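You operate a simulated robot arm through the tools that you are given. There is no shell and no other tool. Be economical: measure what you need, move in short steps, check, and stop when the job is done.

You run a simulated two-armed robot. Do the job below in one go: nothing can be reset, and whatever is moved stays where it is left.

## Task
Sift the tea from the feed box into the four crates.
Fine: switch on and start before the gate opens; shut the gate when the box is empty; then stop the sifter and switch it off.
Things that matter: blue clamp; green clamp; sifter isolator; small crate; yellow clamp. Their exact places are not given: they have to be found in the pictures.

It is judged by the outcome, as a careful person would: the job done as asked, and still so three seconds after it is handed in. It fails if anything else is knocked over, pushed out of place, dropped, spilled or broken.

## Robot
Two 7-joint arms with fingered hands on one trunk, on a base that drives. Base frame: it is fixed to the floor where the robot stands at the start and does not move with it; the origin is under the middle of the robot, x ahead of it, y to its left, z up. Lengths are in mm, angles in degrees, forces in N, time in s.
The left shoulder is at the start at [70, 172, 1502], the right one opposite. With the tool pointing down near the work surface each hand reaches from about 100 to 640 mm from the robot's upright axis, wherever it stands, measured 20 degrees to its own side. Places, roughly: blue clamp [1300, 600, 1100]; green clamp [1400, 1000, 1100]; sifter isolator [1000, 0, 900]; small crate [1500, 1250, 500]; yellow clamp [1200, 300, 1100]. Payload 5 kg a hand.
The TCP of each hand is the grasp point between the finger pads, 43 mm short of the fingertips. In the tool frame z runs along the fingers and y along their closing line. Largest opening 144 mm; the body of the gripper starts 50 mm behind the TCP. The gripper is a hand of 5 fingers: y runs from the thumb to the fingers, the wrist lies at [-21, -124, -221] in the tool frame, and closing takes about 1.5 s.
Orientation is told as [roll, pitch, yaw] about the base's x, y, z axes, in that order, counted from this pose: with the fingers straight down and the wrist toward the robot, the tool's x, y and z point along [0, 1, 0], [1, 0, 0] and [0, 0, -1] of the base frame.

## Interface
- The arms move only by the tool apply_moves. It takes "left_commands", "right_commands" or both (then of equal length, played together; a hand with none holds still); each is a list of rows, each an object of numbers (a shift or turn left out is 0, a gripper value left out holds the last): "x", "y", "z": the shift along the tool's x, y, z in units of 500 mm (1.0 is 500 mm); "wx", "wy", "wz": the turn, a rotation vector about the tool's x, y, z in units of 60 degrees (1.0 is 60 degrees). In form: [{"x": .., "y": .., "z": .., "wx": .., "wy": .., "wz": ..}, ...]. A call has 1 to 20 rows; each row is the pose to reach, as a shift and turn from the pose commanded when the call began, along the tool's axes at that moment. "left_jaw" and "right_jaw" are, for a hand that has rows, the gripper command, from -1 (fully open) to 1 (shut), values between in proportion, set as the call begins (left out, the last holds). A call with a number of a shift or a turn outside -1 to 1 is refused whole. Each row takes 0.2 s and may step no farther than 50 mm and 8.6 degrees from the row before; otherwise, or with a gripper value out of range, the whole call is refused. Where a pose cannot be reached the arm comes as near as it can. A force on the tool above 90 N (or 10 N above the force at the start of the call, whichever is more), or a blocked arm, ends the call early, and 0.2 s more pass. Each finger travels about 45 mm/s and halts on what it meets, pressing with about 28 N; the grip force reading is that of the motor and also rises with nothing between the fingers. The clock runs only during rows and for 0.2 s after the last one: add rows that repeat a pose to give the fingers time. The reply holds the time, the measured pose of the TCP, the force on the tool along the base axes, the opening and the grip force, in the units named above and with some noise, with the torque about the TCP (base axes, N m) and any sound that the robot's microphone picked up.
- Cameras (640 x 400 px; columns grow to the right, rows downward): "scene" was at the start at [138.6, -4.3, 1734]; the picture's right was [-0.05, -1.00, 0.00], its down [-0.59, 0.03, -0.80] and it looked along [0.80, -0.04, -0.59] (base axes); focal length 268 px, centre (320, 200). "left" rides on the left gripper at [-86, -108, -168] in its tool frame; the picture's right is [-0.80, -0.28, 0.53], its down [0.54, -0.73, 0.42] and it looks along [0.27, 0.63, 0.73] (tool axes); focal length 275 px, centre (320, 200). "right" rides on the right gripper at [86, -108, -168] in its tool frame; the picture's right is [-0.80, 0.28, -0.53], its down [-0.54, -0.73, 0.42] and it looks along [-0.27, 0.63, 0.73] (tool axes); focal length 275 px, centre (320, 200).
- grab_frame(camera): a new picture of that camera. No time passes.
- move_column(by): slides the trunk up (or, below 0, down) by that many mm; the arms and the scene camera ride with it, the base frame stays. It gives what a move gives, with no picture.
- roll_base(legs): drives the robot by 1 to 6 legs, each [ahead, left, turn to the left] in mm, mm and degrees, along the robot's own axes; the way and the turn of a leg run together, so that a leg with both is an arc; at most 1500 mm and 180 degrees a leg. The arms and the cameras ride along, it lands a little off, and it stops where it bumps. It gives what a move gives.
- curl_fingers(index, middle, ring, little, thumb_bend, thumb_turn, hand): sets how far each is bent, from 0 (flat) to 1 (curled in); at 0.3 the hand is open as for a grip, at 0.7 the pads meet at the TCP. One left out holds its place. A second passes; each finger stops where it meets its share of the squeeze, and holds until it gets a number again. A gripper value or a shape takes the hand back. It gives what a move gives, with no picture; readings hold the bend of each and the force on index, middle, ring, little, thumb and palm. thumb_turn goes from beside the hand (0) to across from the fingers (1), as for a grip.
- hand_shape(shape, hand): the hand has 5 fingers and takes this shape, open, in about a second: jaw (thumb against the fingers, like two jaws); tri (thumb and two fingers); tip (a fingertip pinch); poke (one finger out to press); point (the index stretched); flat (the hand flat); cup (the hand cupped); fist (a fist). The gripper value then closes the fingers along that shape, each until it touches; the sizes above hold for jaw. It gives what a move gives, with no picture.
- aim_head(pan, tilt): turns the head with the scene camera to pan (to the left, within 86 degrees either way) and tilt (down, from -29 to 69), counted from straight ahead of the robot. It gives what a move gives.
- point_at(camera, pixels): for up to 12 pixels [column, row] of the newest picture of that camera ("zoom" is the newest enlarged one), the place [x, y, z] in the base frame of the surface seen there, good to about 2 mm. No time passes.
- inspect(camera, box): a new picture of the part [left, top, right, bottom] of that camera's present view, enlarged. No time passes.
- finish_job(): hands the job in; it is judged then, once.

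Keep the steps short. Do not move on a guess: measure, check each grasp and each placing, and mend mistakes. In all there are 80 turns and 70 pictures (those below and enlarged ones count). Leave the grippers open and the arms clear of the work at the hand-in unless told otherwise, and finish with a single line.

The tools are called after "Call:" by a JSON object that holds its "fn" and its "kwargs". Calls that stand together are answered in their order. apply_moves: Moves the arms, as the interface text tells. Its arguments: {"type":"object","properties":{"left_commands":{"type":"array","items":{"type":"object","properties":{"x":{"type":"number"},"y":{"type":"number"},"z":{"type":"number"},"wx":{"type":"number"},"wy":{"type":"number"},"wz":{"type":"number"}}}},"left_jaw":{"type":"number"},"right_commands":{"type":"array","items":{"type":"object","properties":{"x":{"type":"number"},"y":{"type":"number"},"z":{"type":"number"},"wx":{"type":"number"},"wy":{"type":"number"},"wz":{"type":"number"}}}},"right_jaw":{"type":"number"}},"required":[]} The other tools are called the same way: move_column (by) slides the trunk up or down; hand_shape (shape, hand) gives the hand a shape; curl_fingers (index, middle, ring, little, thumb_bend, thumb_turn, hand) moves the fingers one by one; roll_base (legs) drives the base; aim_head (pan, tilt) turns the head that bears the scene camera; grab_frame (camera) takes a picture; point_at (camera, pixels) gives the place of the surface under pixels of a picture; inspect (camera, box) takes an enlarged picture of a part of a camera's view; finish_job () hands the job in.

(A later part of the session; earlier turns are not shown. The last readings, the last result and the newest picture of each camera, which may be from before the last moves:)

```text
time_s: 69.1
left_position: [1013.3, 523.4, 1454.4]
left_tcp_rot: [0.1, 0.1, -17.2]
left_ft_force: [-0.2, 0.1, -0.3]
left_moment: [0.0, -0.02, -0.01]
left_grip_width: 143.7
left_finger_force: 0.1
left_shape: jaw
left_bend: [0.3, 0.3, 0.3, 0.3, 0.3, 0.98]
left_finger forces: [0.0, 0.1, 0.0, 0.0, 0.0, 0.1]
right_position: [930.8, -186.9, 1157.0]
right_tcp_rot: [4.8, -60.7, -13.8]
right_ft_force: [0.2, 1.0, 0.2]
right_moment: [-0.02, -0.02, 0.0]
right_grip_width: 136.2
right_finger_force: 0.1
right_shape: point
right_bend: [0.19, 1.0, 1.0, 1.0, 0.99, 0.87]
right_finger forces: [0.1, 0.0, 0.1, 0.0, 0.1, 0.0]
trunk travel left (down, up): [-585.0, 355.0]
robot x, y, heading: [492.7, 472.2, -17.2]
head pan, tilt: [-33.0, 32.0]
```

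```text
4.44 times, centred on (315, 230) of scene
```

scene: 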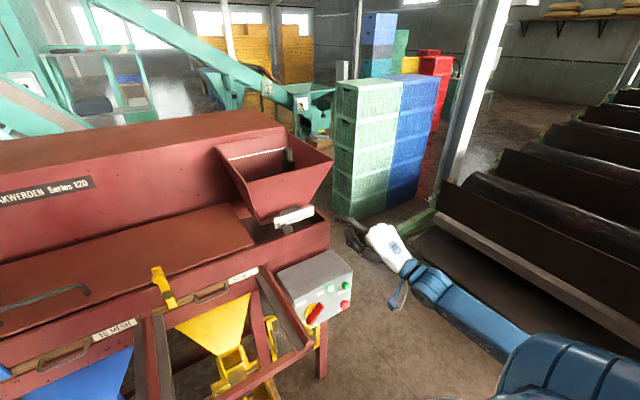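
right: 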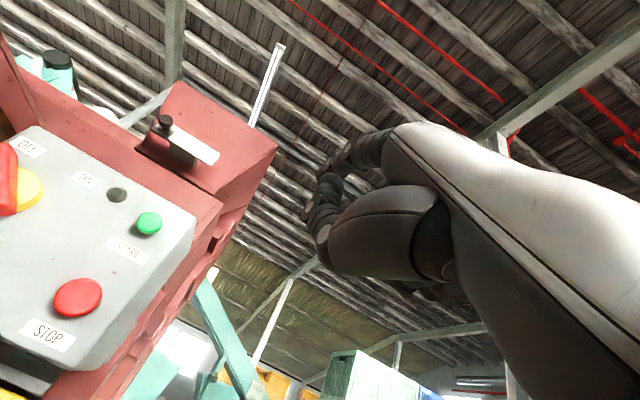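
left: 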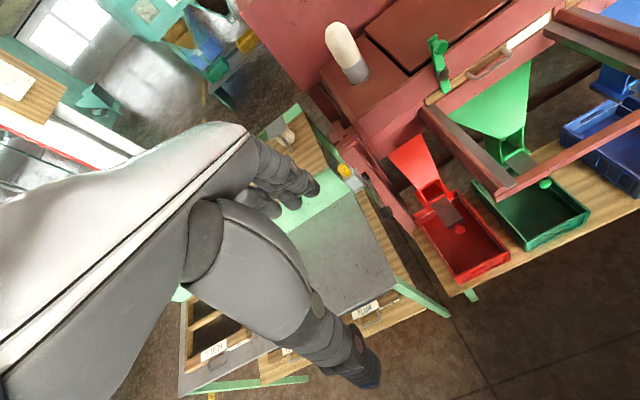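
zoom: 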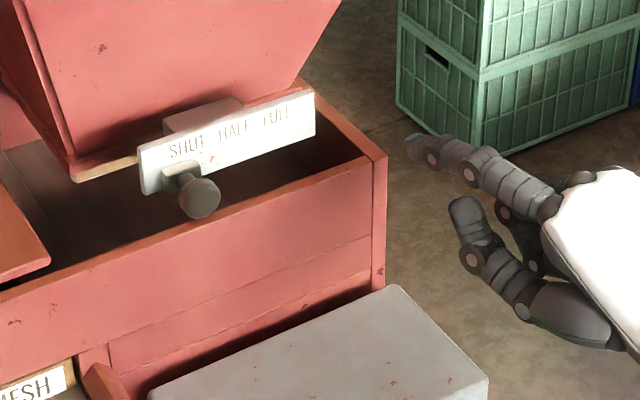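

Knob: centre about u 281, front v 1043, z 1213, radius 14. I take the tip around in front of it to its left side and in.

Call:
{"fn": "apply_moves", "kwargs": {"right_commands": [{"x": 0.0034, "y": -0.0304, "z": -0.017}, {"x": 0.09, "y": -0.028, "z": -0.005}, {"x": 0.18, "y": -0.025, "z": 0.008}, {"x": 0.27, "y": -0.022, "z": 0.02}, {"x": 0.3578, "y": -0.0194, "z": 0.0324}, {"x": 0.3578, "y": -0.0194, "z": 0.0324}, {"x": 0.3468, "y": 0.0184, "z": 0.102}, {"x": 0.3392, "y": 0.0458, "z": 0.1502}, {"x": 0.3392, "y": 0.0458, "z": 0.1502}]}}

Call:
{"fn": "inspect", "kwargs": {"camera": "scene", "box": [245, 185, 345, 255]}}

```text
time_s: 71.1
left_position: [1014.2, 523.6, 1453.7]
left_tcp_rot: [0.1, 0.1, -17.2]
left_ft_force: [-0.3, 0.1, -0.2]
left_moment: [-0.02, -0.03, -0.03]
left_grip_width: 143.9
left_finger_force: 0.1
left_shape: jaw
left_bend: [0.3, 0.3, 0.3, 0.3, 0.3, 0.98]
left_finger forces: [0.0, 0.0, 0.0, 0.0, 0.1, 0.1]
right_position: [1035.5, -30.5, 1148.1]
right_tcp_rot: [4.9, -60.7, -13.8]
right_ft_force: [-2.4, 2.4, -1.0]
right_moment: [-0.17, -0.29, 0.14]
right_grip_width: 0.2
right_finger_force: 0.1
right_shape: point
right_bend: [0.19, 1.0, 1.0, 1.0, 0.99, 0.87]
right_finger forces: [0.8, 0.0, 0.0, 0.0, 0.1, 0.1]
trunk travel left (down, up): [-585.0, 355.0]
robot x, y, heading: [493.0, 468.6, -17.1]
head pan, tilt: [-33.0, 32.0]
```

```text
5.71 times, centred on (295, 220) of scene
```

zoom: 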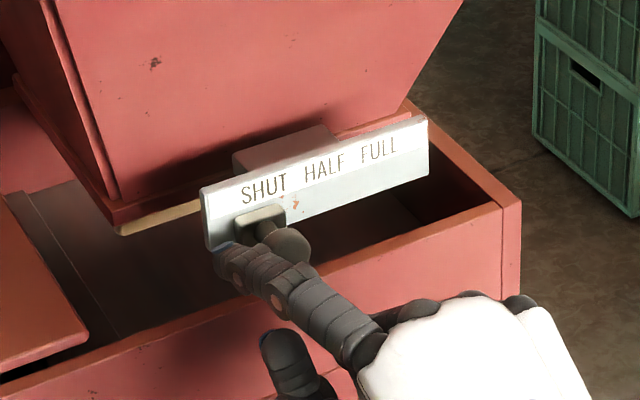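

The finger rests at the knob's left. I push it right about 37 mm, to HALF.

Call:
{"fn": "apply_moves", "kwargs": {"right_commands": [{"x": -0.018, "y": -0.0005, "z": -0.0025}, {"x": -0.036, "y": -0.001, "z": -0.005}, {"x": -0.054, "y": -0.0016, "z": -0.0075}, {"x": -0.072, "y": -0.0022, "z": -0.01}, {"x": -0.072, "y": -0.0022, "z": -0.01}]}}

Call:
{"fn": "inspect", "kwargs": {"camera": "scene", "box": [215, 125, 345, 255]}}

```text
time_s: 72.3
left_position: [1015.5, 522.8, 1455.0]
left_tcp_rot: [0.0, 0.1, -17.2]
left_ft_force: [-0.3, -0.4, -0.1]
left_moment: [0.03, -0.01, 0.0]
left_grip_width: 143.8
left_finger_force: 0.1
left_shape: jaw
left_bend: [0.3, 0.3, 0.3, 0.3, 0.3, 0.98]
left_finger forces: [0.0, 0.0, 0.0, 0.1, 0.0, 0.1]
right_position: [1024.9, -66.5, 1147.3]
right_tcp_rot: [4.7, -60.7, -13.8]
right_ft_force: [-2.3, 2.5, 0.3]
right_moment: [-0.16, -0.35, 0.2]
right_grip_width: 0.3
right_finger_force: 0.1
right_shape: point
right_bend: [0.19, 1.0, 1.0, 1.0, 0.99, 0.87]
right_finger forces: [1.1, 0.1, 0.0, 0.0, 0.1, 0.0]
trunk travel left (down, up): [-585.0, 355.0]
robot x, y, heading: [493.6, 475.9, -17.3]
head pan, tilt: [-33.0, 32.0]
```

```text
3.08 times, centred on (280, 190) of scene
```

zoom: 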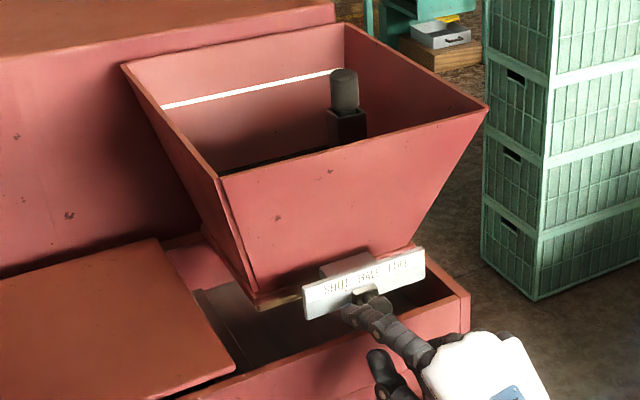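

The gate is at HALF. I wait with the finger still, then look again.

Call:
{"fn": "apply_moves", "kwargs": {"right_commands": [{}, {}, {}, {}, {}, {}, {}, {}, {}, {}, {}, {}, {}, {}, {}, {}, {}, {}, {}, {}]}}

Call:
{"fn": "apply_moves", "kwargs": {"right_commands": [{}, {}, {}, {}, {}, {}, {}, {}, {}, {}, {}, {}, {}, {}, {}, {}, {}, {}, {}, {}]}}

Call:
{"fn": "aim_head", "kwargs": {"pan": -10, "tilt": 45}}

Call:
{"fn": "grab_frame", "kwargs": {"camera": "scene"}}

```text
time_s: 76.5
left_position: [1014.9, 523.8, 1453.8]
left_tcp_rot: [0.0, 0.2, -17.1]
left_ft_force: [0.0, -0.2, -0.3]
left_moment: [0.0, -0.03, 0.0]
left_grip_width: 143.6
left_finger_force: 0.0
left_shape: jaw
left_bend: [0.3, 0.3, 0.3, 0.3, 0.3, 0.98]
left_finger forces: [0.0, 0.1, 0.0, 0.0, 0.1, 0.0]
right_position: [1025.1, -65.6, 1147.0]
right_tcp_rot: [4.8, -60.6, -13.9]
right_ft_force: [-0.5, 1.1, 0.0]
right_moment: [-0.08, -0.16, 0.09]
right_grip_width: 0.0
right_finger_force: 0.0
right_shape: point
right_bend: [0.19, 1.0, 1.0, 1.0, 0.99, 0.87]
right_finger forces: [0.3, 0.0, 0.1, 0.0, 0.0, 0.0]
trunk travel left (down, up): [-585.0, 355.0]
robot x, y, heading: [493.4, 471.3, -17.2]
head pan, tilt: [-33.0, 32.0]
```

```text
time_s: 80.7
left_position: [1014.6, 524.2, 1454.4]
left_tcp_rot: [0.0, 0.2, -17.0]
left_ft_force: [-0.4, -0.1, -0.6]
left_moment: [-0.04, 0.0, 0.01]
left_grip_width: 143.8
left_finger_force: 0.1
left_shape: jaw
left_bend: [0.3, 0.3, 0.3, 0.3, 0.3, 0.98]
left_finger forces: [0.0, 0.0, 0.1, 0.0, 0.1, 0.0]
right_position: [1025.7, -66.0, 1146.9]
right_tcp_rot: [5.0, -60.8, -13.8]
right_ft_force: [-0.4, 1.4, 0.5]
right_moment: [-0.06, -0.07, 0.04]
right_grip_width: 0.0
right_finger_force: 0.0
right_shape: point
right_bend: [0.19, 1.0, 1.0, 1.0, 0.99, 0.87]
right_finger forces: [0.1, 0.0, 0.0, 0.0, 0.0, 0.0]
trunk travel left (down, up): [-585.0, 355.0]
robot x, y, heading: [493.9, 469.7, -17.0]
head pan, tilt: [-33.0, 32.0]
```

```text
time_s: 81.5
left_position: [1015.1, 522.5, 1454.2]
left_tcp_rot: [-0.1, 0.2, -17.2]
left_ft_force: [-0.2, 0.1, 0.1]
left_moment: [0.01, -0.01, -0.01]
left_grip_width: 143.8
left_finger_force: 0.1
left_shape: jaw
left_bend: [0.3, 0.3, 0.3, 0.3, 0.3, 0.98]
left_finger forces: [0.0, 0.0, 0.1, 0.1, 0.0, 0.0]
right_position: [1025.6, -66.4, 1148.6]
right_tcp_rot: [4.8, -60.6, -13.8]
right_ft_force: [0.1, -0.4, -0.3]
right_moment: [-0.03, 0.01, 0.0]
right_grip_width: 0.0
right_finger_force: 0.1
right_shape: point
right_bend: [0.19, 1.0, 1.0, 1.0, 0.99, 0.87]
right_finger forces: [0.1, 0.0, 0.0, 0.1, 0.1, 0.0]
trunk travel left (down, up): [-585.0, 355.0]
robot x, y, heading: [491.1, 467.8, -17.0]
head pan, tilt: [-10.0, 45.0]
```

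```text
14 pictures are left
```

scene: 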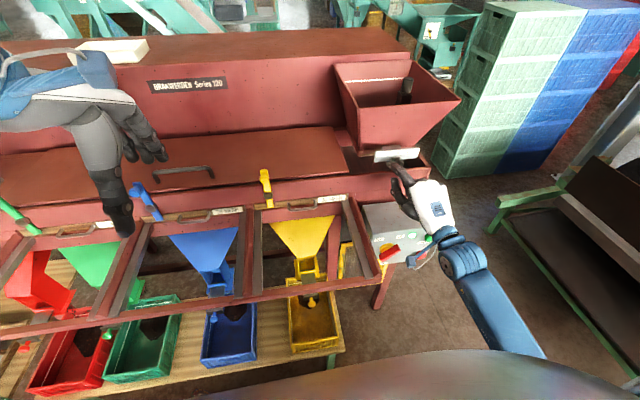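

Tea is coming into all four crates. I wait more, then check hopper and crates.

Call:
{"fn": "apply_moves", "kwargs": {"right_commands": [{}, {}, {}, {}, {}, {}, {}, {}, {}, {}, {}, {}, {}, {}, {}, {}, {}, {}, {}, {}]}}

Call:
{"fn": "apply_moves", "kwargs": {"right_commands": [{}, {}, {}, {}, {}, {}, {}, {}, {}, {}, {}, {}, {}, {}, {}, {}, {}, {}, {}, {}]}}

Call:
{"fn": "inspect", "kwargs": {"camera": "scene", "box": [20, 270, 360, 400]}}

Call:
{"fn": "inspect", "kwargs": {"camera": "scene", "box": [320, 50, 480, 170]}}

```text
time_s: 85.7
left_position: [1014.8, 522.3, 1454.2]
left_tcp_rot: [0.1, 0.2, -17.0]
left_ft_force: [0.7, 0.5, -0.1]
left_moment: [0.0, -0.04, 0.0]
left_grip_width: 143.8
left_finger_force: 0.0
left_shape: jaw
left_bend: [0.3, 0.3, 0.3, 0.3, 0.3, 0.98]
left_finger forces: [0.0, 0.0, 0.1, 0.0, 0.0, 0.0]
right_position: [1025.7, -66.2, 1146.8]
right_tcp_rot: [4.8, -60.7, -13.8]
right_ft_force: [-0.4, 0.1, 0.2]
right_moment: [-0.01, -0.03, -0.01]
right_grip_width: 0.3
right_finger_force: 0.0
right_shape: point
right_bend: [0.19, 1.0, 1.0, 1.0, 0.99, 0.87]
right_finger forces: [0.0, 0.1, 0.0, 0.1, 0.0, 0.0]
trunk travel left (down, up): [-585.0, 355.0]
robot x, y, heading: [492.2, 470.7, -17.2]
head pan, tilt: [-10.0, 45.0]
```

```text
time_s: 89.9
left_position: [1014.8, 523.6, 1454.7]
left_tcp_rot: [-0.1, 0.2, -17.2]
left_ft_force: [0.2, 0.1, 0.7]
left_moment: [0.06, 0.01, 0.03]
left_grip_width: 143.9
left_finger_force: 0.0
left_shape: jaw
left_bend: [0.3, 0.3, 0.3, 0.3, 0.3, 0.98]
left_finger forces: [0.1, 0.0, 0.0, 0.1, 0.0, 0.1]
right_position: [1024.8, -65.6, 1147.0]
right_tcp_rot: [4.9, -60.6, -13.9]
right_ft_force: [-0.3, -1.1, 0.4]
right_moment: [-0.01, -0.03, 0.04]
right_grip_width: 0.2
right_finger_force: 0.1
right_shape: point
right_bend: [0.19, 1.0, 1.0, 1.0, 0.99, 0.87]
right_finger forces: [0.0, 0.0, 0.0, 0.1, 0.0, 0.1]
trunk travel left (down, up): [-585.0, 355.0]
robot x, y, heading: [494.4, 471.4, -17.3]
head pan, tilt: [-10.0, 45.0]
```

```text
1.88 times, centred on (190, 335) of scene
```

zoom: 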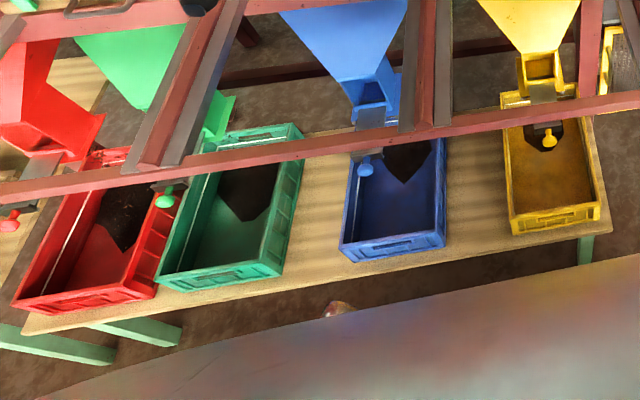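

```text
3.33 times, centred on (400, 110) of scene
```

zoom: 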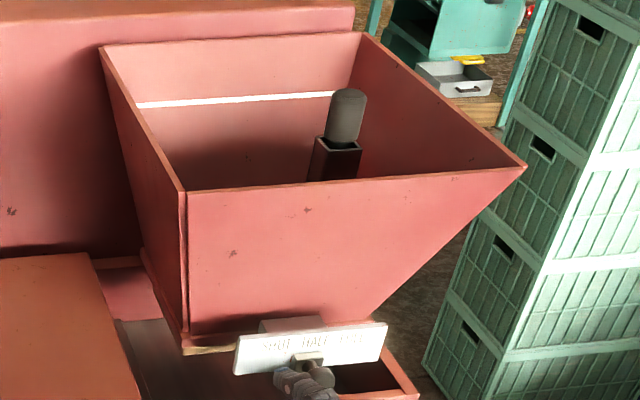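

The box is draining steadily. I free the finger from the knob, pull back, raise the trunk and look into the box.

Call:
{"fn": "apply_moves", "kwargs": {"right_commands": [{"x": 0.018, "z": 0.002}, {"x": 0.026, "y": -0.028, "z": -0.048}, {"x": 0.034, "y": -0.0586, "z": -0.1}, {"x": 0.034, "y": -0.0586, "z": -0.1}]}}

Call:
{"fn": "move_column", "kwargs": {"by": 350}}

Call:
{"fn": "aim_head", "kwargs": {"pan": -30, "tilt": 48}}

Call:
{"fn": "grab_frame", "kwargs": {"camera": "scene"}}

```text
time_s: 90.9
left_position: [1017.1, 522.4, 1453.4]
left_tcp_rot: [-0.1, 0.2, -17.1]
left_ft_force: [0.2, 0.2, -0.2]
left_moment: [0.0, 0.02, -0.01]
left_grip_width: 143.6
left_finger_force: 0.0
left_shape: jaw
left_bend: [0.3, 0.3, 0.3, 0.3, 0.3, 0.98]
left_finger forces: [0.1, 0.0, 0.0, 0.0, 0.1, 0.0]
right_position: [971.0, -39.0, 1147.2]
right_tcp_rot: [4.8, -60.6, -13.8]
right_ft_force: [0.4, 0.5, 1.1]
right_moment: [0.0, 0.0, -0.01]
right_grip_width: 0.0
right_finger_force: 0.1
right_shape: point
right_bend: [0.19, 1.0, 1.0, 1.0, 0.99, 0.87]
right_finger forces: [0.0, 0.0, 0.1, 0.0, 0.0, 0.1]
trunk travel left (down, up): [-585.0, 355.0]
robot x, y, heading: [488.9, 471.4, -17.1]
head pan, tilt: [-10.0, 45.0]
```

```text
time_s: 94.3
left_position: [1016.4, 523.7, 1804.8]
left_tcp_rot: [-0.1, 0.2, -17.2]
left_ft_force: [-0.2, -0.5, -0.1]
left_moment: [-0.01, 0.0, -0.03]
left_grip_width: 143.9
left_finger_force: 0.2
left_shape: jaw
left_bend: [0.3, 0.3, 0.3, 0.3, 0.3, 0.98]
left_finger forces: [0.0, 0.1, 0.1, 0.0, 0.1, 0.0]
right_position: [970.4, -40.1, 1497.7]
right_tcp_rot: [4.8, -60.7, -13.7]
right_ft_force: [-0.3, -0.4, 0.3]
right_moment: [0.0, 0.03, 0.02]
right_grip_width: 0.0
right_finger_force: 0.0
right_shape: point
right_bend: [0.19, 1.0, 1.0, 1.0, 0.99, 0.87]
right_finger forces: [0.1, 0.1, 0.0, 0.0, 0.0, 0.1]
trunk travel left (down, up): [-935.0, 5.0]
robot x, y, heading: [493.7, 474.1, -17.1]
head pan, tilt: [-10.0, 45.0]
```

```text
time_s: 95.2
left_position: [1015.0, 522.7, 1802.8]
left_tcp_rot: [0.0, 0.1, -17.0]
left_ft_force: [0.8, 0.0, 0.1]
left_moment: [-0.02, 0.03, 0.01]
left_grip_width: 143.7
left_finger_force: 0.0
left_shape: jaw
left_bend: [0.3, 0.3, 0.3, 0.3, 0.3, 0.98]
left_finger forces: [0.0, 0.0, 0.0, 0.0, 0.1, 0.1]
right_position: [970.3, -39.4, 1497.6]
right_tcp_rot: [4.8, -60.7, -13.7]
right_ft_force: [1.2, 0.5, 0.3]
right_moment: [-0.06, 0.01, -0.02]
right_grip_width: 0.1
right_finger_force: 0.1
right_shape: point
right_bend: [0.19, 1.0, 1.0, 1.0, 0.99, 0.87]
right_finger forces: [0.1, 0.0, 0.0, 0.0, 0.0, 0.1]
trunk travel left (down, up): [-935.0, 5.0]
robot x, y, heading: [492.8, 472.9, -17.0]
head pan, tilt: [-30.0, 48.0]
```

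```text
11 pictures are left
```

scene: 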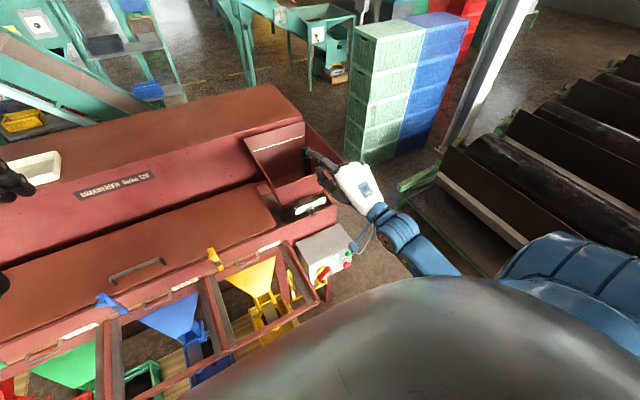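

The right hand hides the box inside; I move it 250 mm to the right and zoom in.

Call:
{"fn": "apply_moves", "kwargs": {"right_commands": [{"x": -0.09}, {"x": -0.18}, {"x": -0.27}, {"x": -0.36}, {"x": -0.45}, {"x": -0.54}]}}

Call:
{"fn": "inspect", "kwargs": {"camera": "scene", "box": [230, 100, 350, 230]}}

```text
time_s: 96.6
left_position: [1014.1, 519.1, 1803.8]
left_tcp_rot: [0.2, 0.2, -17.2]
left_ft_force: [-0.2, -0.6, 0.9]
left_moment: [0.02, -0.04, 0.01]
left_grip_width: 143.6
left_finger_force: 0.0
left_shape: jaw
left_bend: [0.3, 0.3, 0.3, 0.3, 0.3, 0.98]
left_finger forces: [0.0, 0.0, 0.0, 0.0, 0.0, 0.0]
right_position: [925.4, -309.8, 1484.5]
right_tcp_rot: [5.1, -60.5, -14.0]
right_ft_force: [-0.2, 0.3, -0.4]
right_moment: [0.0, -0.05, 0.07]
right_grip_width: 0.0
right_finger_force: 0.0
right_shape: point
right_bend: [0.19, 1.0, 1.0, 1.0, 0.99, 0.87]
right_finger forces: [0.0, 0.0, 0.0, 0.0, 0.0, 0.0]
trunk travel left (down, up): [-935.0, 5.0]
robot x, y, heading: [492.7, 470.6, -17.1]
head pan, tilt: [-30.0, 48.0]
```

```text
3.08 times, centred on (290, 165) of scene
```

zoom: 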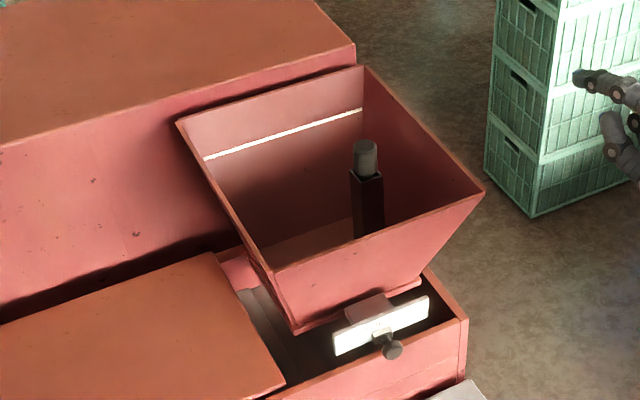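

Call:
{"fn": "point_at", "kwargs": {"camera": "zoom", "pixels": [[300, 240], [330, 225], [345, 235], [275, 255], [362, 238], [390, 215], [280, 215], [366, 150], [320, 240], [392, 349], [380, 335]]}}

```text
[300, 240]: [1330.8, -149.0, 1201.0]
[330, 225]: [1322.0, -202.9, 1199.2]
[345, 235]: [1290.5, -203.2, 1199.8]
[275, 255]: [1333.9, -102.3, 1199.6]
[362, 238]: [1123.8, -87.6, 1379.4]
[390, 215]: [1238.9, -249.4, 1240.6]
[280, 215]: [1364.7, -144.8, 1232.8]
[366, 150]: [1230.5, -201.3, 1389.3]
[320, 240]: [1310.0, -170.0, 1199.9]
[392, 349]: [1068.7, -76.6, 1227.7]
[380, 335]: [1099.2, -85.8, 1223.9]
```

The box floor (z≈1200) is bare at the back. I wait another 12 s for the last tea near the front and look again.

Call:
{"fn": "apply_moves", "kwargs": {"right_commands": [{}, {}, {}, {}, {}, {}, {}, {}, {}, {}, {}, {}, {}, {}, {}, {}, {}, {}, {}, {}]}}

Call:
{"fn": "apply_moves", "kwargs": {"right_commands": [{}, {}, {}, {}, {}, {}, {}, {}, {}, {}, {}, {}, {}, {}, {}, {}, {}, {}, {}, {}]}}

Call:
{"fn": "apply_moves", "kwargs": {"right_commands": [{}, {}, {}, {}, {}, {}, {}, {}, {}, {}, {}, {}, {}, {}, {}, {}, {}, {}, {}, {}]}}

Call:
{"fn": "inspect", "kwargs": {"camera": "scene", "box": [230, 140, 350, 220]}}

```text
time_s: 100.8
left_position: [1014.2, 523.1, 1804.4]
left_tcp_rot: [0.0, 0.2, -17.1]
left_ft_force: [-1.0, 0.7, 0.0]
left_moment: [-0.02, 0.01, 0.01]
left_grip_width: 143.9
left_finger_force: 0.1
left_shape: jaw
left_bend: [0.3, 0.3, 0.3, 0.3, 0.3, 0.98]
left_finger forces: [0.1, 0.1, 0.0, 0.0, 0.1, 0.0]
right_position: [925.6, -306.2, 1486.3]
right_tcp_rot: [4.9, -60.7, -13.8]
right_ft_force: [0.5, 0.7, 0.2]
right_moment: [-0.04, 0.0, -0.01]
right_grip_width: 0.1
right_finger_force: 0.1
right_shape: point
right_bend: [0.19, 1.0, 1.0, 1.0, 0.99, 0.87]
right_finger forces: [0.0, 0.1, 0.0, 0.0, 0.0, 0.0]
trunk travel left (down, up): [-935.0, 5.0]
robot x, y, heading: [494.8, 469.9, -17.0]
head pan, tilt: [-30.0, 48.0]
```

```text
time_s: 105.0
left_position: [1015.1, 522.4, 1804.1]
left_tcp_rot: [0.1, 0.2, -17.1]
left_ft_force: [0.0, -0.9, 0.7]
left_moment: [-0.01, -0.02, 0.03]
left_grip_width: 144.0
left_finger_force: 0.1
left_shape: jaw
left_bend: [0.3, 0.3, 0.3, 0.3, 0.3, 0.98]
left_finger forces: [0.1, 0.0, 0.0, 0.0, 0.0, 0.0]
right_position: [926.2, -307.0, 1484.7]
right_tcp_rot: [4.8, -60.8, -13.9]
right_ft_force: [-0.1, 1.5, 0.0]
right_moment: [0.03, 0.01, -0.03]
right_grip_width: 0.0
right_finger_force: 0.1
right_shape: point
right_bend: [0.19, 1.0, 1.0, 1.0, 0.99, 0.87]
right_finger forces: [0.0, 0.0, 0.1, 0.1, 0.1, 0.0]
trunk travel left (down, up): [-935.0, 5.0]
robot x, y, heading: [491.9, 473.7, -17.1]
head pan, tilt: [-30.0, 48.0]
```

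```text
time_s: 109.2
left_position: [1013.4, 523.4, 1805.3]
left_tcp_rot: [0.1, 0.2, -17.2]
left_ft_force: [0.4, -0.5, -0.8]
left_moment: [-0.01, -0.02, 0.05]
left_grip_width: 144.1
left_finger_force: 0.0
left_shape: jaw
left_bend: [0.3, 0.3, 0.3, 0.3, 0.3, 0.98]
left_finger forces: [0.0, 0.0, 0.1, 0.1, 0.0, 0.0]
right_position: [926.2, -307.9, 1485.5]
right_tcp_rot: [4.8, -60.6, -13.8]
right_ft_force: [0.4, 0.3, -0.5]
right_moment: [-0.02, -0.03, -0.05]
right_grip_width: 0.1
right_finger_force: 0.1
right_shape: point
right_bend: [0.19, 1.0, 1.0, 1.0, 0.99, 0.87]
right_finger forces: [0.0, 0.0, 0.0, 0.0, 0.0, 0.0]
trunk travel left (down, up): [-935.0, 5.0]
robot x, y, heading: [493.7, 468.4, -16.7]
head pan, tilt: [-30.0, 48.0]
```

```text
5.00 times, centred on (290, 180) of scene
```

zoom: 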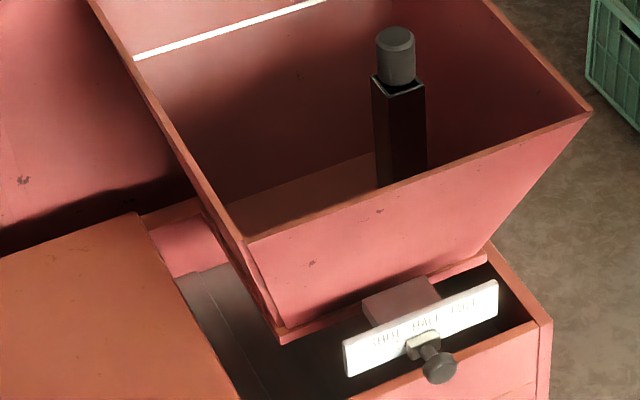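

The box is bare: empty. I lower the trunk again and bring the finger to the right side of the gate knob (knob now u≈245).

Call:
{"fn": "move_column", "kwargs": {"by": -350}}

Call:
{"fn": "apply_moves", "kwargs": {"right_commands": [{"x": 0.0108, "y": -0.0142, "z": -0.0738}, {"x": 0.1, "y": -0.011, "z": -0.06}, {"x": 0.19, "y": -0.008, "z": -0.047}, {"x": 0.28, "y": -0.005, "z": -0.033}, {"x": 0.36, "y": -0.003, "z": -0.025}, {"x": 0.3948, "y": -0.0022, "z": -0.0202}, {"x": 0.3948, "y": -0.0022, "z": -0.0202}]}}

Call:
{"fn": "aim_head", "kwargs": {"pan": -33, "tilt": 32}}

Call:
{"fn": "inspect", "kwargs": {"camera": "scene", "box": [245, 185, 345, 255]}}

```text
time_s: 112.6
left_position: [1014.7, 523.8, 1454.4]
left_tcp_rot: [-0.1, 0.1, -17.1]
left_ft_force: [0.5, -0.5, 0.2]
left_moment: [-0.02, 0.02, 0.01]
left_grip_width: 143.9
left_finger_force: 0.1
left_shape: jaw
left_bend: [0.3, 0.3, 0.3, 0.3, 0.3, 0.98]
left_finger forces: [0.1, 0.1, 0.1, 0.1, 0.0, 0.0]
right_position: [926.6, -306.8, 1137.3]
right_tcp_rot: [4.9, -60.6, -13.8]
right_ft_force: [0.4, 0.4, 0.5]
right_moment: [-0.02, -0.01, -0.03]
right_grip_width: 0.0
right_finger_force: 0.0
right_shape: point
right_bend: [0.19, 1.0, 1.0, 1.0, 0.99, 0.87]
right_finger forces: [0.0, 0.0, 0.1, 0.1, 0.0, 0.1]
trunk travel left (down, up): [-585.0, 355.0]
robot x, y, heading: [489.6, 469.3, -17.1]
head pan, tilt: [-30.0, 48.0]
```

```text
time_s: 114.2
left_position: [1014.4, 523.8, 1454.9]
left_tcp_rot: [0.2, 0.2, -17.2]
left_ft_force: [0.0, -0.6, 0.1]
left_moment: [0.03, -0.03, 0.02]
left_grip_width: 143.8
left_finger_force: 0.0
left_shape: jaw
left_bend: [0.3, 0.3, 0.3, 0.3, 0.3, 0.98]
left_finger forces: [0.0, 0.0, 0.0, 0.1, 0.1, 0.0]
right_position: [947.7, -110.2, 1149.8]
right_tcp_rot: [4.9, -60.6, -13.8]
right_ft_force: [0.3, 1.5, -0.2]
right_moment: [-0.05, -0.03, 0.0]
right_grip_width: 0.0
right_finger_force: 0.0
right_shape: point
right_bend: [0.19, 1.0, 1.0, 1.0, 0.99, 0.87]
right_finger forces: [0.0, 0.1, 0.0, 0.1, 0.0, 0.0]
trunk travel left (down, up): [-585.0, 355.0]
robot x, y, heading: [493.0, 471.7, -17.0]
head pan, tilt: [-30.0, 48.0]
```

```text
time_s: 115.0
left_position: [1014.8, 523.1, 1453.6]
left_tcp_rot: [0.0, 0.2, -17.2]
left_ft_force: [0.4, 0.4, -0.2]
left_moment: [-0.04, -0.03, -0.03]
left_grip_width: 143.8
left_finger_force: 0.1
left_shape: jaw
left_bend: [0.3, 0.3, 0.3, 0.3, 0.3, 0.98]
left_finger forces: [0.1, 0.1, 0.1, 0.1, 0.0, 0.1]
right_position: [949.9, -110.5, 1149.5]
right_tcp_rot: [4.8, -60.7, -13.8]
right_ft_force: [0.7, -0.6, -0.3]
right_moment: [-0.01, -0.01, -0.02]
right_grip_width: 0.5
right_finger_force: 0.1
right_shape: point
right_bend: [0.19, 1.0, 1.0, 1.0, 0.99, 0.87]
right_finger forces: [0.1, 0.0, 0.1, 0.1, 0.0, 0.1]
trunk travel left (down, up): [-585.0, 355.0]
robot x, y, heading: [494.1, 474.1, -16.7]
head pan, tilt: [-33.0, 32.0]
```

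```text
5.71 times, centred on (295, 220) of scene
```

zoom: 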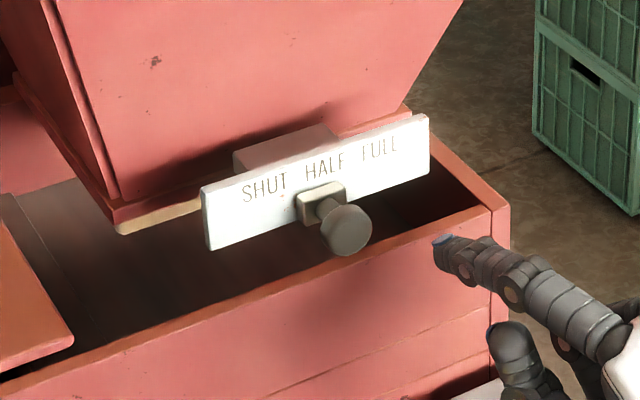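

Call:
{"fn": "point_at", "kwargs": {"camera": "zoom", "pixels": [[347, 230], [368, 228], [327, 232], [347, 250], [347, 210], [440, 243], [335, 195]]}}

```text
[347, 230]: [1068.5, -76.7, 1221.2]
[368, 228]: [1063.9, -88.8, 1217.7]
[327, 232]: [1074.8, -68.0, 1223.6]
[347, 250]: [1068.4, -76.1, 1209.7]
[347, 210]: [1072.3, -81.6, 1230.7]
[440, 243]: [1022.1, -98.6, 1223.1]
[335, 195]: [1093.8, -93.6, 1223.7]
```

Knob centre u 244.5, z 1219; right edge u 232. I insert the finger at its right and push left to SHUT.

Call:
{"fn": "apply_moves", "kwargs": {"right_commands": [{"x": -0.0078, "y": 0.0362, "z": 0.0478}, {"x": -0.0146, "y": 0.0606, "z": 0.091}, {"x": 0.0152, "y": 0.0616, "z": 0.0952}, {"x": 0.0448, "y": 0.0624, "z": 0.0992}, {"x": 0.0646, "y": 0.063, "z": 0.102}, {"x": 0.0804, "y": 0.0636, "z": 0.1042}, {"x": 0.088, "y": 0.0638, "z": 0.105}, {"x": 0.088, "y": 0.0638, "z": 0.105}]}}

Call:
{"fn": "inspect", "kwargs": {"camera": "scene", "box": [245, 185, 345, 255]}}

```text
time_s: 116.8
left_position: [1015.1, 522.7, 1454.0]
left_tcp_rot: [0.1, 0.2, -17.0]
left_ft_force: [-0.6, 0.2, -0.5]
left_moment: [0.0, -0.05, 0.0]
left_grip_width: 143.7
left_finger_force: 0.1
left_shape: jaw
left_bend: [0.3, 0.3, 0.3, 0.3, 0.3, 0.98]
left_finger forces: [0.0, 0.1, 0.0, 0.0, 0.0, 0.1]
right_position: [1016.7, -78.4, 1152.3]
right_tcp_rot: [4.8, -60.8, -13.8]
right_ft_force: [1.1, -1.7, -0.9]
right_moment: [0.05, 0.03, -0.1]
right_grip_width: 136.1
right_finger_force: 0.0
right_shape: point
right_bend: [0.19, 1.0, 1.0, 1.0, 0.99, 0.87]
right_finger forces: [1.0, 0.0, 0.0, 0.0, 0.0, 0.0]
trunk travel left (down, up): [-585.0, 355.0]
robot x, y, heading: [490.0, 469.0, -17.2]
head pan, tilt: [-33.0, 32.0]
```

```text
5.71 times, centred on (295, 220) of scene
```

zoom: 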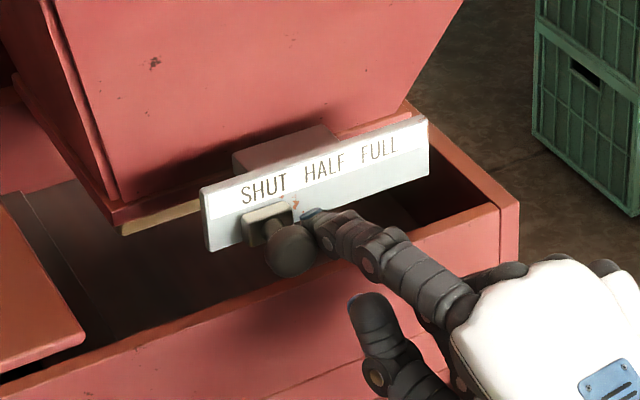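

The block is ~4 mm short of its first place; I push a bit more to the stop.

Call:
{"fn": "apply_moves", "kwargs": {"right_commands": [{"x": 0.008, "z": 0.001}, {"x": 0.016, "z": 0.002}, {"x": 0.02, "z": 0.003}]}}

Call:
{"fn": "inspect", "kwargs": {"camera": "scene", "box": [245, 185, 345, 255]}}

```text
time_s: 117.6
left_position: [1014.6, 521.4, 1454.1]
left_tcp_rot: [0.2, 0.2, -17.2]
left_ft_force: [-0.1, 0.5, 1.0]
left_moment: [0.03, 0.01, 0.0]
left_grip_width: 143.6
left_finger_force: 0.0
left_shape: jaw
left_bend: [0.3, 0.3, 0.3, 0.3, 0.3, 0.98]
left_finger forces: [0.0, 0.0, 0.0, 0.1, 0.0, 0.0]
right_position: [1019.6, -70.0, 1151.1]
right_tcp_rot: [4.9, -60.7, -13.9]
right_ft_force: [-1.6, -4.1, 0.5]
right_moment: [0.27, -0.1, -0.28]
right_grip_width: 136.5
right_finger_force: 0.2
right_shape: point
right_bend: [0.19, 1.0, 1.0, 1.0, 0.99, 0.87]
right_finger forces: [4.5, 0.1, 0.1, 0.0, 0.1, 0.0]
trunk travel left (down, up): [-585.0, 355.0]
robot x, y, heading: [491.2, 471.7, -17.0]
head pan, tilt: [-33.0, 32.0]
```

```text
5.71 times, centred on (295, 220) of scene
```

zoom: 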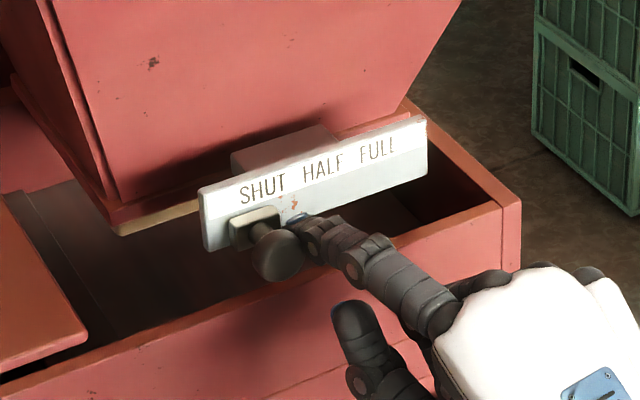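

SHUT, firm at its stop (4.5 N). I free the finger, back away, lower the trunk 320, and let the sifter run a while to clear the trays.

Call:
{"fn": "apply_moves", "kwargs": {"right_commands": [{"x": -0.02, "z": -0.003}, {"x": -0.012, "y": -0.03, "z": -0.055}, {"x": -0.004, "y": -0.0586, "z": -0.106}, {"x": -0.004, "y": -0.0586, "z": -0.106}]}}

Call:
{"fn": "roll_base", "kwargs": {"legs": [[-130, 0, 0]]}}

Call:
{"fn": "move_column", "kwargs": {"by": -320}}

Call:
{"fn": "apply_moves", "kwargs": {"right_commands": [{}, {}, {}, {}, {}, {}, {}, {}, {}, {}, {}, {}, {}, {}, {}, {}, {}, {}, {}, {}]}}

Call:
{"fn": "apply_moves", "kwargs": {"right_commands": [{}, {}, {}, {}, {}, {}, {}, {}, {}, {}, {}, {}, {}, {}, {}, {}, {}, {}, {}, {}]}}

Call:
{"fn": "apply_moves", "kwargs": {"right_commands": [{}, {}, {}, {}, {}, {}, {}, {}, {}, {}, {}, {}, {}, {}, {}, {}, {}, {}, {}, {}]}}

Call:
{"fn": "aim_head", "kwargs": {"pan": -22, "tilt": 30}}

Call:
{"fn": "grab_frame", "kwargs": {"camera": "scene"}}

```text
time_s: 118.6
left_position: [1015.4, 523.8, 1453.5]
left_tcp_rot: [0.2, 0.2, -17.1]
left_ft_force: [0.7, 0.2, 0.3]
left_moment: [0.04, 0.03, -0.03]
left_grip_width: 143.6
left_finger_force: 0.1
left_shape: jaw
left_bend: [0.3, 0.3, 0.3, 0.3, 0.3, 0.98]
left_finger forces: [0.1, 0.1, 0.0, 0.1, 0.0, 0.1]
right_position: [961.7, -60.7, 1151.1]
right_tcp_rot: [4.7, -60.6, -13.8]
right_ft_force: [0.1, -0.7, -0.5]
right_moment: [-0.02, 0.03, -0.02]
right_grip_width: 136.7
right_finger_force: 0.0
right_shape: point
right_bend: [0.19, 1.0, 1.0, 1.0, 0.99, 0.87]
right_finger forces: [0.1, 0.1, 0.0, 0.0, 0.0, 0.0]
trunk travel left (down, up): [-585.0, 355.0]
robot x, y, heading: [493.9, 471.6, -17.2]
head pan, tilt: [-33.0, 32.0]
```

```text
time_s: 119.9
left_position: [894.3, 559.4, 1453.2]
left_tcp_rot: [0.0, 0.4, -17.1]
left_ft_force: [1.7, 0.4, 0.2]
left_moment: [0.02, 0.04, -0.03]
left_grip_width: 143.7
left_finger_force: 0.0
left_shape: jaw
left_bend: [0.3, 0.3, 0.3, 0.3, 0.3, 0.98]
left_finger forces: [0.0, 0.0, 0.0, 0.1, 0.0, 0.0]
right_position: [838.4, -23.7, 1150.3]
right_tcp_rot: [4.8, -60.6, -13.8]
right_ft_force: [0.3, 0.2, -0.4]
right_moment: [-0.03, -0.01, 0.04]
right_grip_width: 136.1
right_finger_force: 0.1
right_shape: point
right_bend: [0.19, 1.0, 1.0, 1.0, 0.99, 0.87]
right_finger forces: [0.0, 0.0, 0.0, 0.0, 0.1, 0.0]
trunk travel left (down, up): [-585.0, 355.0]
robot x, y, heading: [367.8, 510.3, -17.3]
head pan, tilt: [-33.0, 32.0]
```

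```text
time_s: 123.0
left_position: [891.0, 559.9, 1132.9]
left_tcp_rot: [0.0, 0.2, -17.2]
left_ft_force: [0.1, -0.3, 0.1]
left_moment: [0.03, -0.04, -0.02]
left_grip_width: 143.9
left_finger_force: 0.1
left_shape: jaw
left_bend: [0.3, 0.3, 0.3, 0.3, 0.3, 0.98]
left_finger forces: [0.0, 0.0, 0.0, 0.1, 0.1, 0.0]
right_position: [837.2, -21.9, 832.0]
right_tcp_rot: [4.9, -60.7, -13.8]
right_ft_force: [0.1, 0.2, 0.0]
right_moment: [-0.01, 0.01, 0.01]
right_grip_width: 136.0
right_finger_force: 0.1
right_shape: point
right_bend: [0.19, 1.0, 1.0, 1.0, 0.99, 0.87]
right_finger forces: [0.0, 0.0, 0.0, 0.0, 0.0, 0.1]
trunk travel left (down, up): [-265.0, 675.0]
robot x, y, heading: [369.7, 506.0, -17.0]
head pan, tilt: [-33.0, 32.0]
```

```text
time_s: 127.2
left_position: [891.8, 560.8, 1134.0]
left_tcp_rot: [0.1, 0.2, -17.2]
left_ft_force: [-0.2, -0.3, -0.2]
left_moment: [-0.01, 0.01, 0.0]
left_grip_width: 143.8
left_finger_force: 0.1
left_shape: jaw
left_bend: [0.3, 0.3, 0.3, 0.3, 0.3, 0.98]
left_finger forces: [0.0, 0.0, 0.1, 0.0, 0.1, 0.0]
right_position: [838.4, -21.2, 830.3]
right_tcp_rot: [4.9, -60.7, -13.8]
right_ft_force: [-0.3, 0.3, -0.2]
right_moment: [-0.02, -0.02, -0.03]
right_grip_width: 136.3
right_finger_force: 0.0
right_shape: point
right_bend: [0.19, 1.0, 1.0, 1.0, 0.99, 0.87]
right_finger forces: [0.1, 0.0, 0.0, 0.0, 0.0, 0.0]
trunk travel left (down, up): [-265.0, 675.0]
robot x, y, heading: [370.0, 511.2, -17.2]
head pan, tilt: [-33.0, 32.0]
```

```text
time_s: 131.4
left_position: [891.9, 560.5, 1134.2]
left_tcp_rot: [0.0, 0.1, -17.1]
left_ft_force: [0.1, -0.2, 0.2]
left_moment: [0.0, 0.0, -0.02]
left_grip_width: 144.1
left_finger_force: 0.0
left_shape: jaw
left_bend: [0.3, 0.3, 0.3, 0.3, 0.3, 0.98]
left_finger forces: [0.0, 0.0, 0.0, 0.0, 0.1, 0.0]
right_position: [836.7, -23.2, 831.6]
right_tcp_rot: [4.8, -60.7, -13.7]
right_ft_force: [0.1, 1.8, -0.2]
right_moment: [0.0, 0.02, 0.01]
right_grip_width: 135.8
right_finger_force: 0.0
right_shape: point
right_bend: [0.19, 1.0, 1.0, 1.0, 0.99, 0.87]
right_finger forces: [0.1, 0.0, 0.0, 0.0, 0.1, 0.1]
trunk travel left (down, up): [-265.0, 675.0]
robot x, y, heading: [374.2, 508.7, -17.3]
head pan, tilt: [-33.0, 32.0]
```

```text
time_s: 135.6
left_position: [891.6, 561.2, 1133.9]
left_tcp_rot: [-0.1, 0.1, -17.2]
left_ft_force: [0.2, 0.0, -0.3]
left_moment: [-0.01, 0.01, 0.06]
left_grip_width: 143.8
left_finger_force: 0.0
left_shape: jaw
left_bend: [0.3, 0.3, 0.3, 0.3, 0.3, 0.98]
left_finger forces: [0.0, 0.1, 0.0, 0.0, 0.1, 0.0]
right_position: [837.5, -22.3, 831.8]
right_tcp_rot: [4.8, -60.7, -13.8]
right_ft_force: [0.2, 0.3, 0.3]
right_moment: [-0.02, -0.01, -0.02]
right_grip_width: 136.2
right_finger_force: 0.1
right_shape: point
right_bend: [0.19, 1.0, 1.0, 1.0, 0.99, 0.87]
right_finger forces: [0.1, 0.0, 0.0, 0.0, 0.0, 0.0]
trunk travel left (down, up): [-265.0, 675.0]
robot x, y, heading: [366.0, 507.6, -17.2]
head pan, tilt: [-33.0, 32.0]
```

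```text
time_s: 136.4
left_position: [892.9, 560.6, 1133.4]
left_tcp_rot: [0.0, 0.3, -17.2]
left_ft_force: [-0.9, 0.2, -0.8]
left_moment: [0.01, 0.02, 0.02]
left_grip_width: 143.6
left_finger_force: 0.1
left_shape: jaw
left_bend: [0.3, 0.3, 0.3, 0.3, 0.3, 0.98]
left_finger forces: [0.1, 0.0, 0.0, 0.0, 0.0, 0.1]
right_position: [838.2, -22.0, 830.0]
right_tcp_rot: [4.8, -60.8, -13.9]
right_ft_force: [1.1, 0.7, -0.4]
right_moment: [0.0, 0.02, 0.0]
right_grip_width: 136.3
right_finger_force: 0.0
right_shape: point
right_bend: [0.19, 1.0, 1.0, 1.0, 0.99, 0.87]
right_finger forces: [0.0, 0.0, 0.0, 0.1, 0.1, 0.0]
trunk travel left (down, up): [-265.0, 675.0]
robot x, y, heading: [365.7, 506.0, -16.9]
head pan, tilt: [-22.0, 30.0]
```

```text
5 pictures are left
```

scene: 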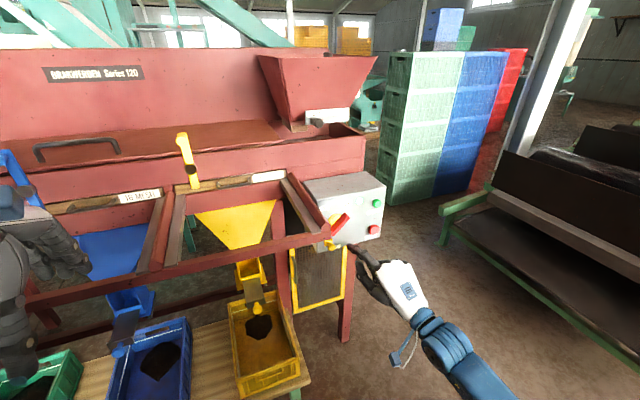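

The gate is shut and the tea has fallen. Tip is at u 263, v 867, z 896; I move it right 126 mm to STOP, and press.

Call:
{"fn": "apply_moves", "kwargs": {"right_commands": [{"x": -0.085, "y": -0.005, "z": -0.01}, {"x": -0.17, "y": -0.01, "z": -0.02}, {"x": -0.2498, "y": -0.0148, "z": -0.031}, {"x": -0.2498, "y": -0.0148, "z": -0.031}, {"x": -0.258, "y": 0.014, "z": 0.02}, {"x": -0.262, "y": 0.0292, "z": 0.0466}, {"x": -0.266, "y": 0.042, "z": 0.068}, {"x": -0.267, "y": 0.0476, "z": 0.0794}, {"x": -0.267, "y": 0.0476, "z": 0.0794}, {"x": -0.262, "y": 0.0292, "z": 0.0466}, {"x": -0.258, "y": 0.014, "z": 0.02}, {"x": -0.2498, "y": -0.0148, "z": -0.031}]}}

Call:
{"fn": "inspect", "kwargs": {"camera": "scene", "box": [300, 170, 400, 260]}}

```text
time_s: 139.0
left_position: [891.8, 561.9, 1134.2]
left_tcp_rot: [-0.1, 0.2, -17.1]
left_ft_force: [-0.3, 0.9, -0.2]
left_moment: [0.01, -0.08, 0.04]
left_grip_width: 143.8
left_finger_force: 0.0
left_shape: jaw
left_bend: [0.3, 0.3, 0.3, 0.3, 0.3, 0.98]
left_finger forces: [0.0, 0.0, 0.0, 0.1, 0.0, 0.1]
right_position: [800.5, -142.2, 830.4]
right_tcp_rot: [4.8, -60.8, -13.7]
right_ft_force: [0.7, 0.5, 0.4]
right_moment: [-0.02, 0.0, -0.06]
right_grip_width: 136.4
right_finger_force: 0.0
right_shape: point
right_bend: [0.19, 1.0, 1.0, 1.0, 0.99, 0.87]
right_finger forces: [0.1, 0.1, 0.0, 0.1, 0.0, 0.0]
trunk travel left (down, up): [-265.0, 675.0]
robot x, y, heading: [373.3, 509.1, -16.8]
head pan, tilt: [-22.0, 30.0]
heard: click
```

```text
4.44 times, centred on (350, 215) of scene
```

zoom: 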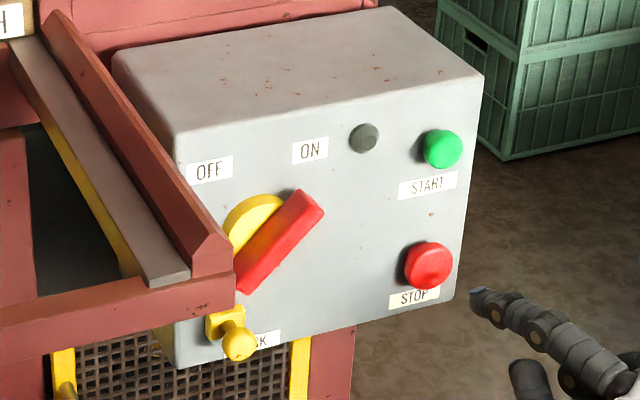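

Lamp is out: stopped. I measure the handle for turning it back.

Call:
{"fn": "point_at", "kwargs": {"camera": "zoom", "pixels": [[308, 205], [300, 193], [322, 212], [243, 285], [250, 292], [278, 245], [250, 215], [475, 297], [480, 292]]}}

```text
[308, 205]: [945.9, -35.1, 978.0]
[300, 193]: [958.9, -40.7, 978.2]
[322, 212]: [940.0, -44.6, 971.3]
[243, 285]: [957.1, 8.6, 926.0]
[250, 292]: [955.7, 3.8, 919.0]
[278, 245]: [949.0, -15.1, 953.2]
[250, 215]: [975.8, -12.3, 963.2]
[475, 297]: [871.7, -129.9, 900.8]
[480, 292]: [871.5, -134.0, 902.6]
```

I bring the tip to the handle's lower-right side, insert, and sweep it counter-clockwise to OFF.

Call:
{"fn": "apply_moves", "kwargs": {"right_commands": [{"x": 0.06, "y": 0.04, "z": -0.006}, {"x": 0.12, "y": 0.08, "z": -0.006}, {"x": 0.1728, "y": 0.1052, "z": -0.002}, {"x": 0.1728, "y": 0.1052, "z": -0.002}, {"x": 0.166, "y": 0.13, "z": 0.04}, {"x": 0.1598, "y": 0.152, "z": 0.0804}, {"x": 0.183, "y": 0.1688, "z": 0.0746}, {"x": 0.188, "y": 0.1834, "z": 0.0672}, {"x": 0.2008, "y": 0.2002, "z": 0.0598}, {"x": 0.2192, "y": 0.213, "z": 0.0554}, {"x": 0.2412, "y": 0.2198, "z": 0.055}, {"x": 0.2596, "y": 0.2204, "z": 0.0576}, {"x": 0.2752, "y": 0.2174, "z": 0.0616}, {"x": 0.2866, "y": 0.21, "z": 0.0678}, {"x": 0.2866, "y": 0.21, "z": 0.0678}]}}

Call:
{"fn": "inspect", "kwargs": {"camera": "scene", "box": [300, 170, 400, 260]}}

```text
time_s: 142.2
left_position: [890.1, 560.2, 1133.8]
left_tcp_rot: [0.1, 0.0, -17.1]
left_ft_force: [0.1, 0.9, 0.0]
left_moment: [0.02, 0.03, -0.01]
left_grip_width: 143.8
left_finger_force: 0.0
left_shape: jaw
left_bend: [0.3, 0.3, 0.3, 0.3, 0.3, 0.98]
left_finger forces: [0.0, 0.0, 0.1, 0.0, 0.0, 0.0]
right_position: [904.1, -17.1, 909.5]
right_tcp_rot: [4.9, -60.7, -13.9]
right_ft_force: [-2.9, -3.2, 3.9]
right_moment: [0.19, -0.37, -0.21]
right_grip_width: 0.2
right_finger_force: 0.0
right_shape: point
right_bend: [0.18, 1.0, 1.0, 1.0, 0.99, 0.87]
right_finger forces: [4.8, 0.1, 0.0, 0.0, 0.1, 0.1]
trunk travel left (down, up): [-265.0, 675.0]
robot x, y, heading: [370.7, 510.0, -17.4]
head pan, tilt: [-22.0, 30.0]
```

```text
4.44 times, centred on (350, 215) of scene
```

zoom: 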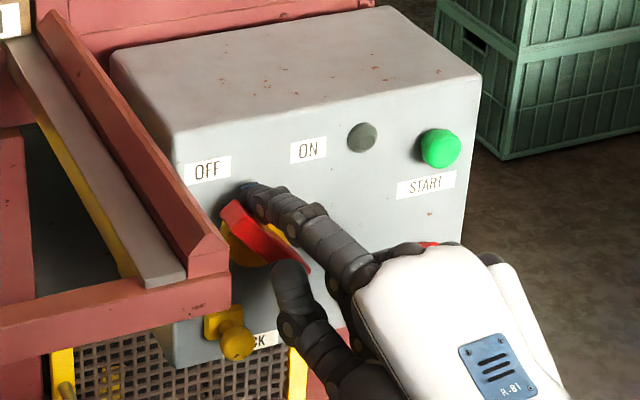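

The handle points to OFF. A small extra nudge to be at the stop, then I draw straight back.

Call:
{"fn": "apply_moves", "kwargs": {"right_commands": [{"x": 0.006, "y": -0.006, "z": 0.004}, {"x": 0.012, "y": -0.012, "z": 0.008}]}}

Call:
{"fn": "apply_moves", "kwargs": {"right_commands": [{"x": -0.012, "y": 0.012, "z": -0.008}, {"x": -0.008, "y": -0.02, "z": -0.06}, {"x": 0.0, "y": -0.05, "z": -0.11}, {"x": 0.006, "y": -0.08, "z": -0.15}]}}

Call:
{"fn": "inspect", "kwargs": {"camera": "scene", "box": [270, 80, 430, 260]}}

```text
time_s: 142.8
left_position: [890.3, 559.7, 1134.7]
left_tcp_rot: [0.1, 0.3, -17.3]
left_ft_force: [-0.1, -0.8, 0.4]
left_moment: [-0.01, -0.03, 0.01]
left_grip_width: 143.8
left_finger_force: 0.1
left_shape: jaw
left_bend: [0.3, 0.3, 0.3, 0.3, 0.3, 0.98]
left_finger forces: [0.0, 0.1, 0.0, 0.0, 0.0, 0.0]
right_position: [903.9, -12.8, 903.0]
right_tcp_rot: [4.8, -60.8, -13.8]
right_ft_force: [-3.3, -6.3, 8.6]
right_moment: [0.49, -0.76, -0.49]
right_grip_width: 0.2
right_finger_force: 0.1
right_shape: point
right_bend: [0.17, 1.0, 1.0, 1.0, 0.99, 0.87]
right_finger forces: [10.3, 0.0, 0.1, 0.1, 0.1, 0.0]
trunk travel left (down, up): [-265.0, 675.0]
robot x, y, heading: [375.6, 506.1, -17.0]
head pan, tilt: [-22.0, 30.0]
```

```text
time_s: 143.8
left_position: [891.2, 560.8, 1134.5]
left_tcp_rot: [0.0, 0.0, -17.1]
left_ft_force: [0.2, 0.4, -0.1]
left_moment: [-0.01, -0.04, 0.01]
left_grip_width: 143.6
left_finger_force: 0.1
left_shape: jaw
left_bend: [0.3, 0.3, 0.3, 0.3, 0.3, 0.98]
left_finger forces: [0.0, 0.0, 0.0, 0.0, 0.1, 0.0]
right_position: [820.8, 5.1, 903.6]
right_tcp_rot: [4.8, -60.7, -13.6]
right_ft_force: [0.2, 0.0, -0.1]
right_moment: [0.01, 0.01, -0.03]
right_grip_width: 0.0
right_finger_force: 0.1
right_shape: point
right_bend: [0.19, 1.0, 1.0, 1.0, 0.99, 0.87]
right_finger forces: [0.1, 0.0, 0.0, 0.0, 0.0, 0.1]
trunk travel left (down, up): [-265.0, 675.0]
robot x, y, heading: [372.1, 509.0, -17.2]
head pan, tilt: [-22.0, 30.0]
```

```text
2.22 times, centred on (350, 170) of scene
```

zoom: 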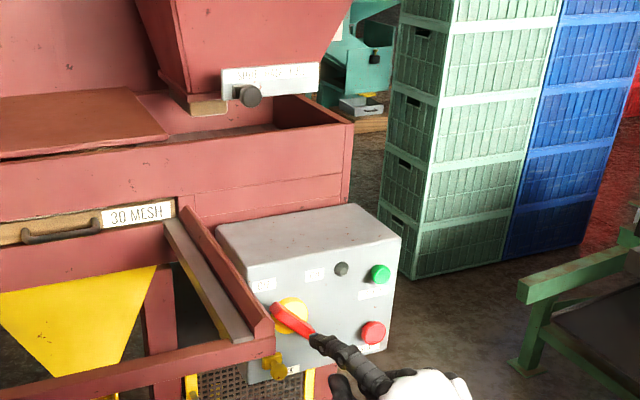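

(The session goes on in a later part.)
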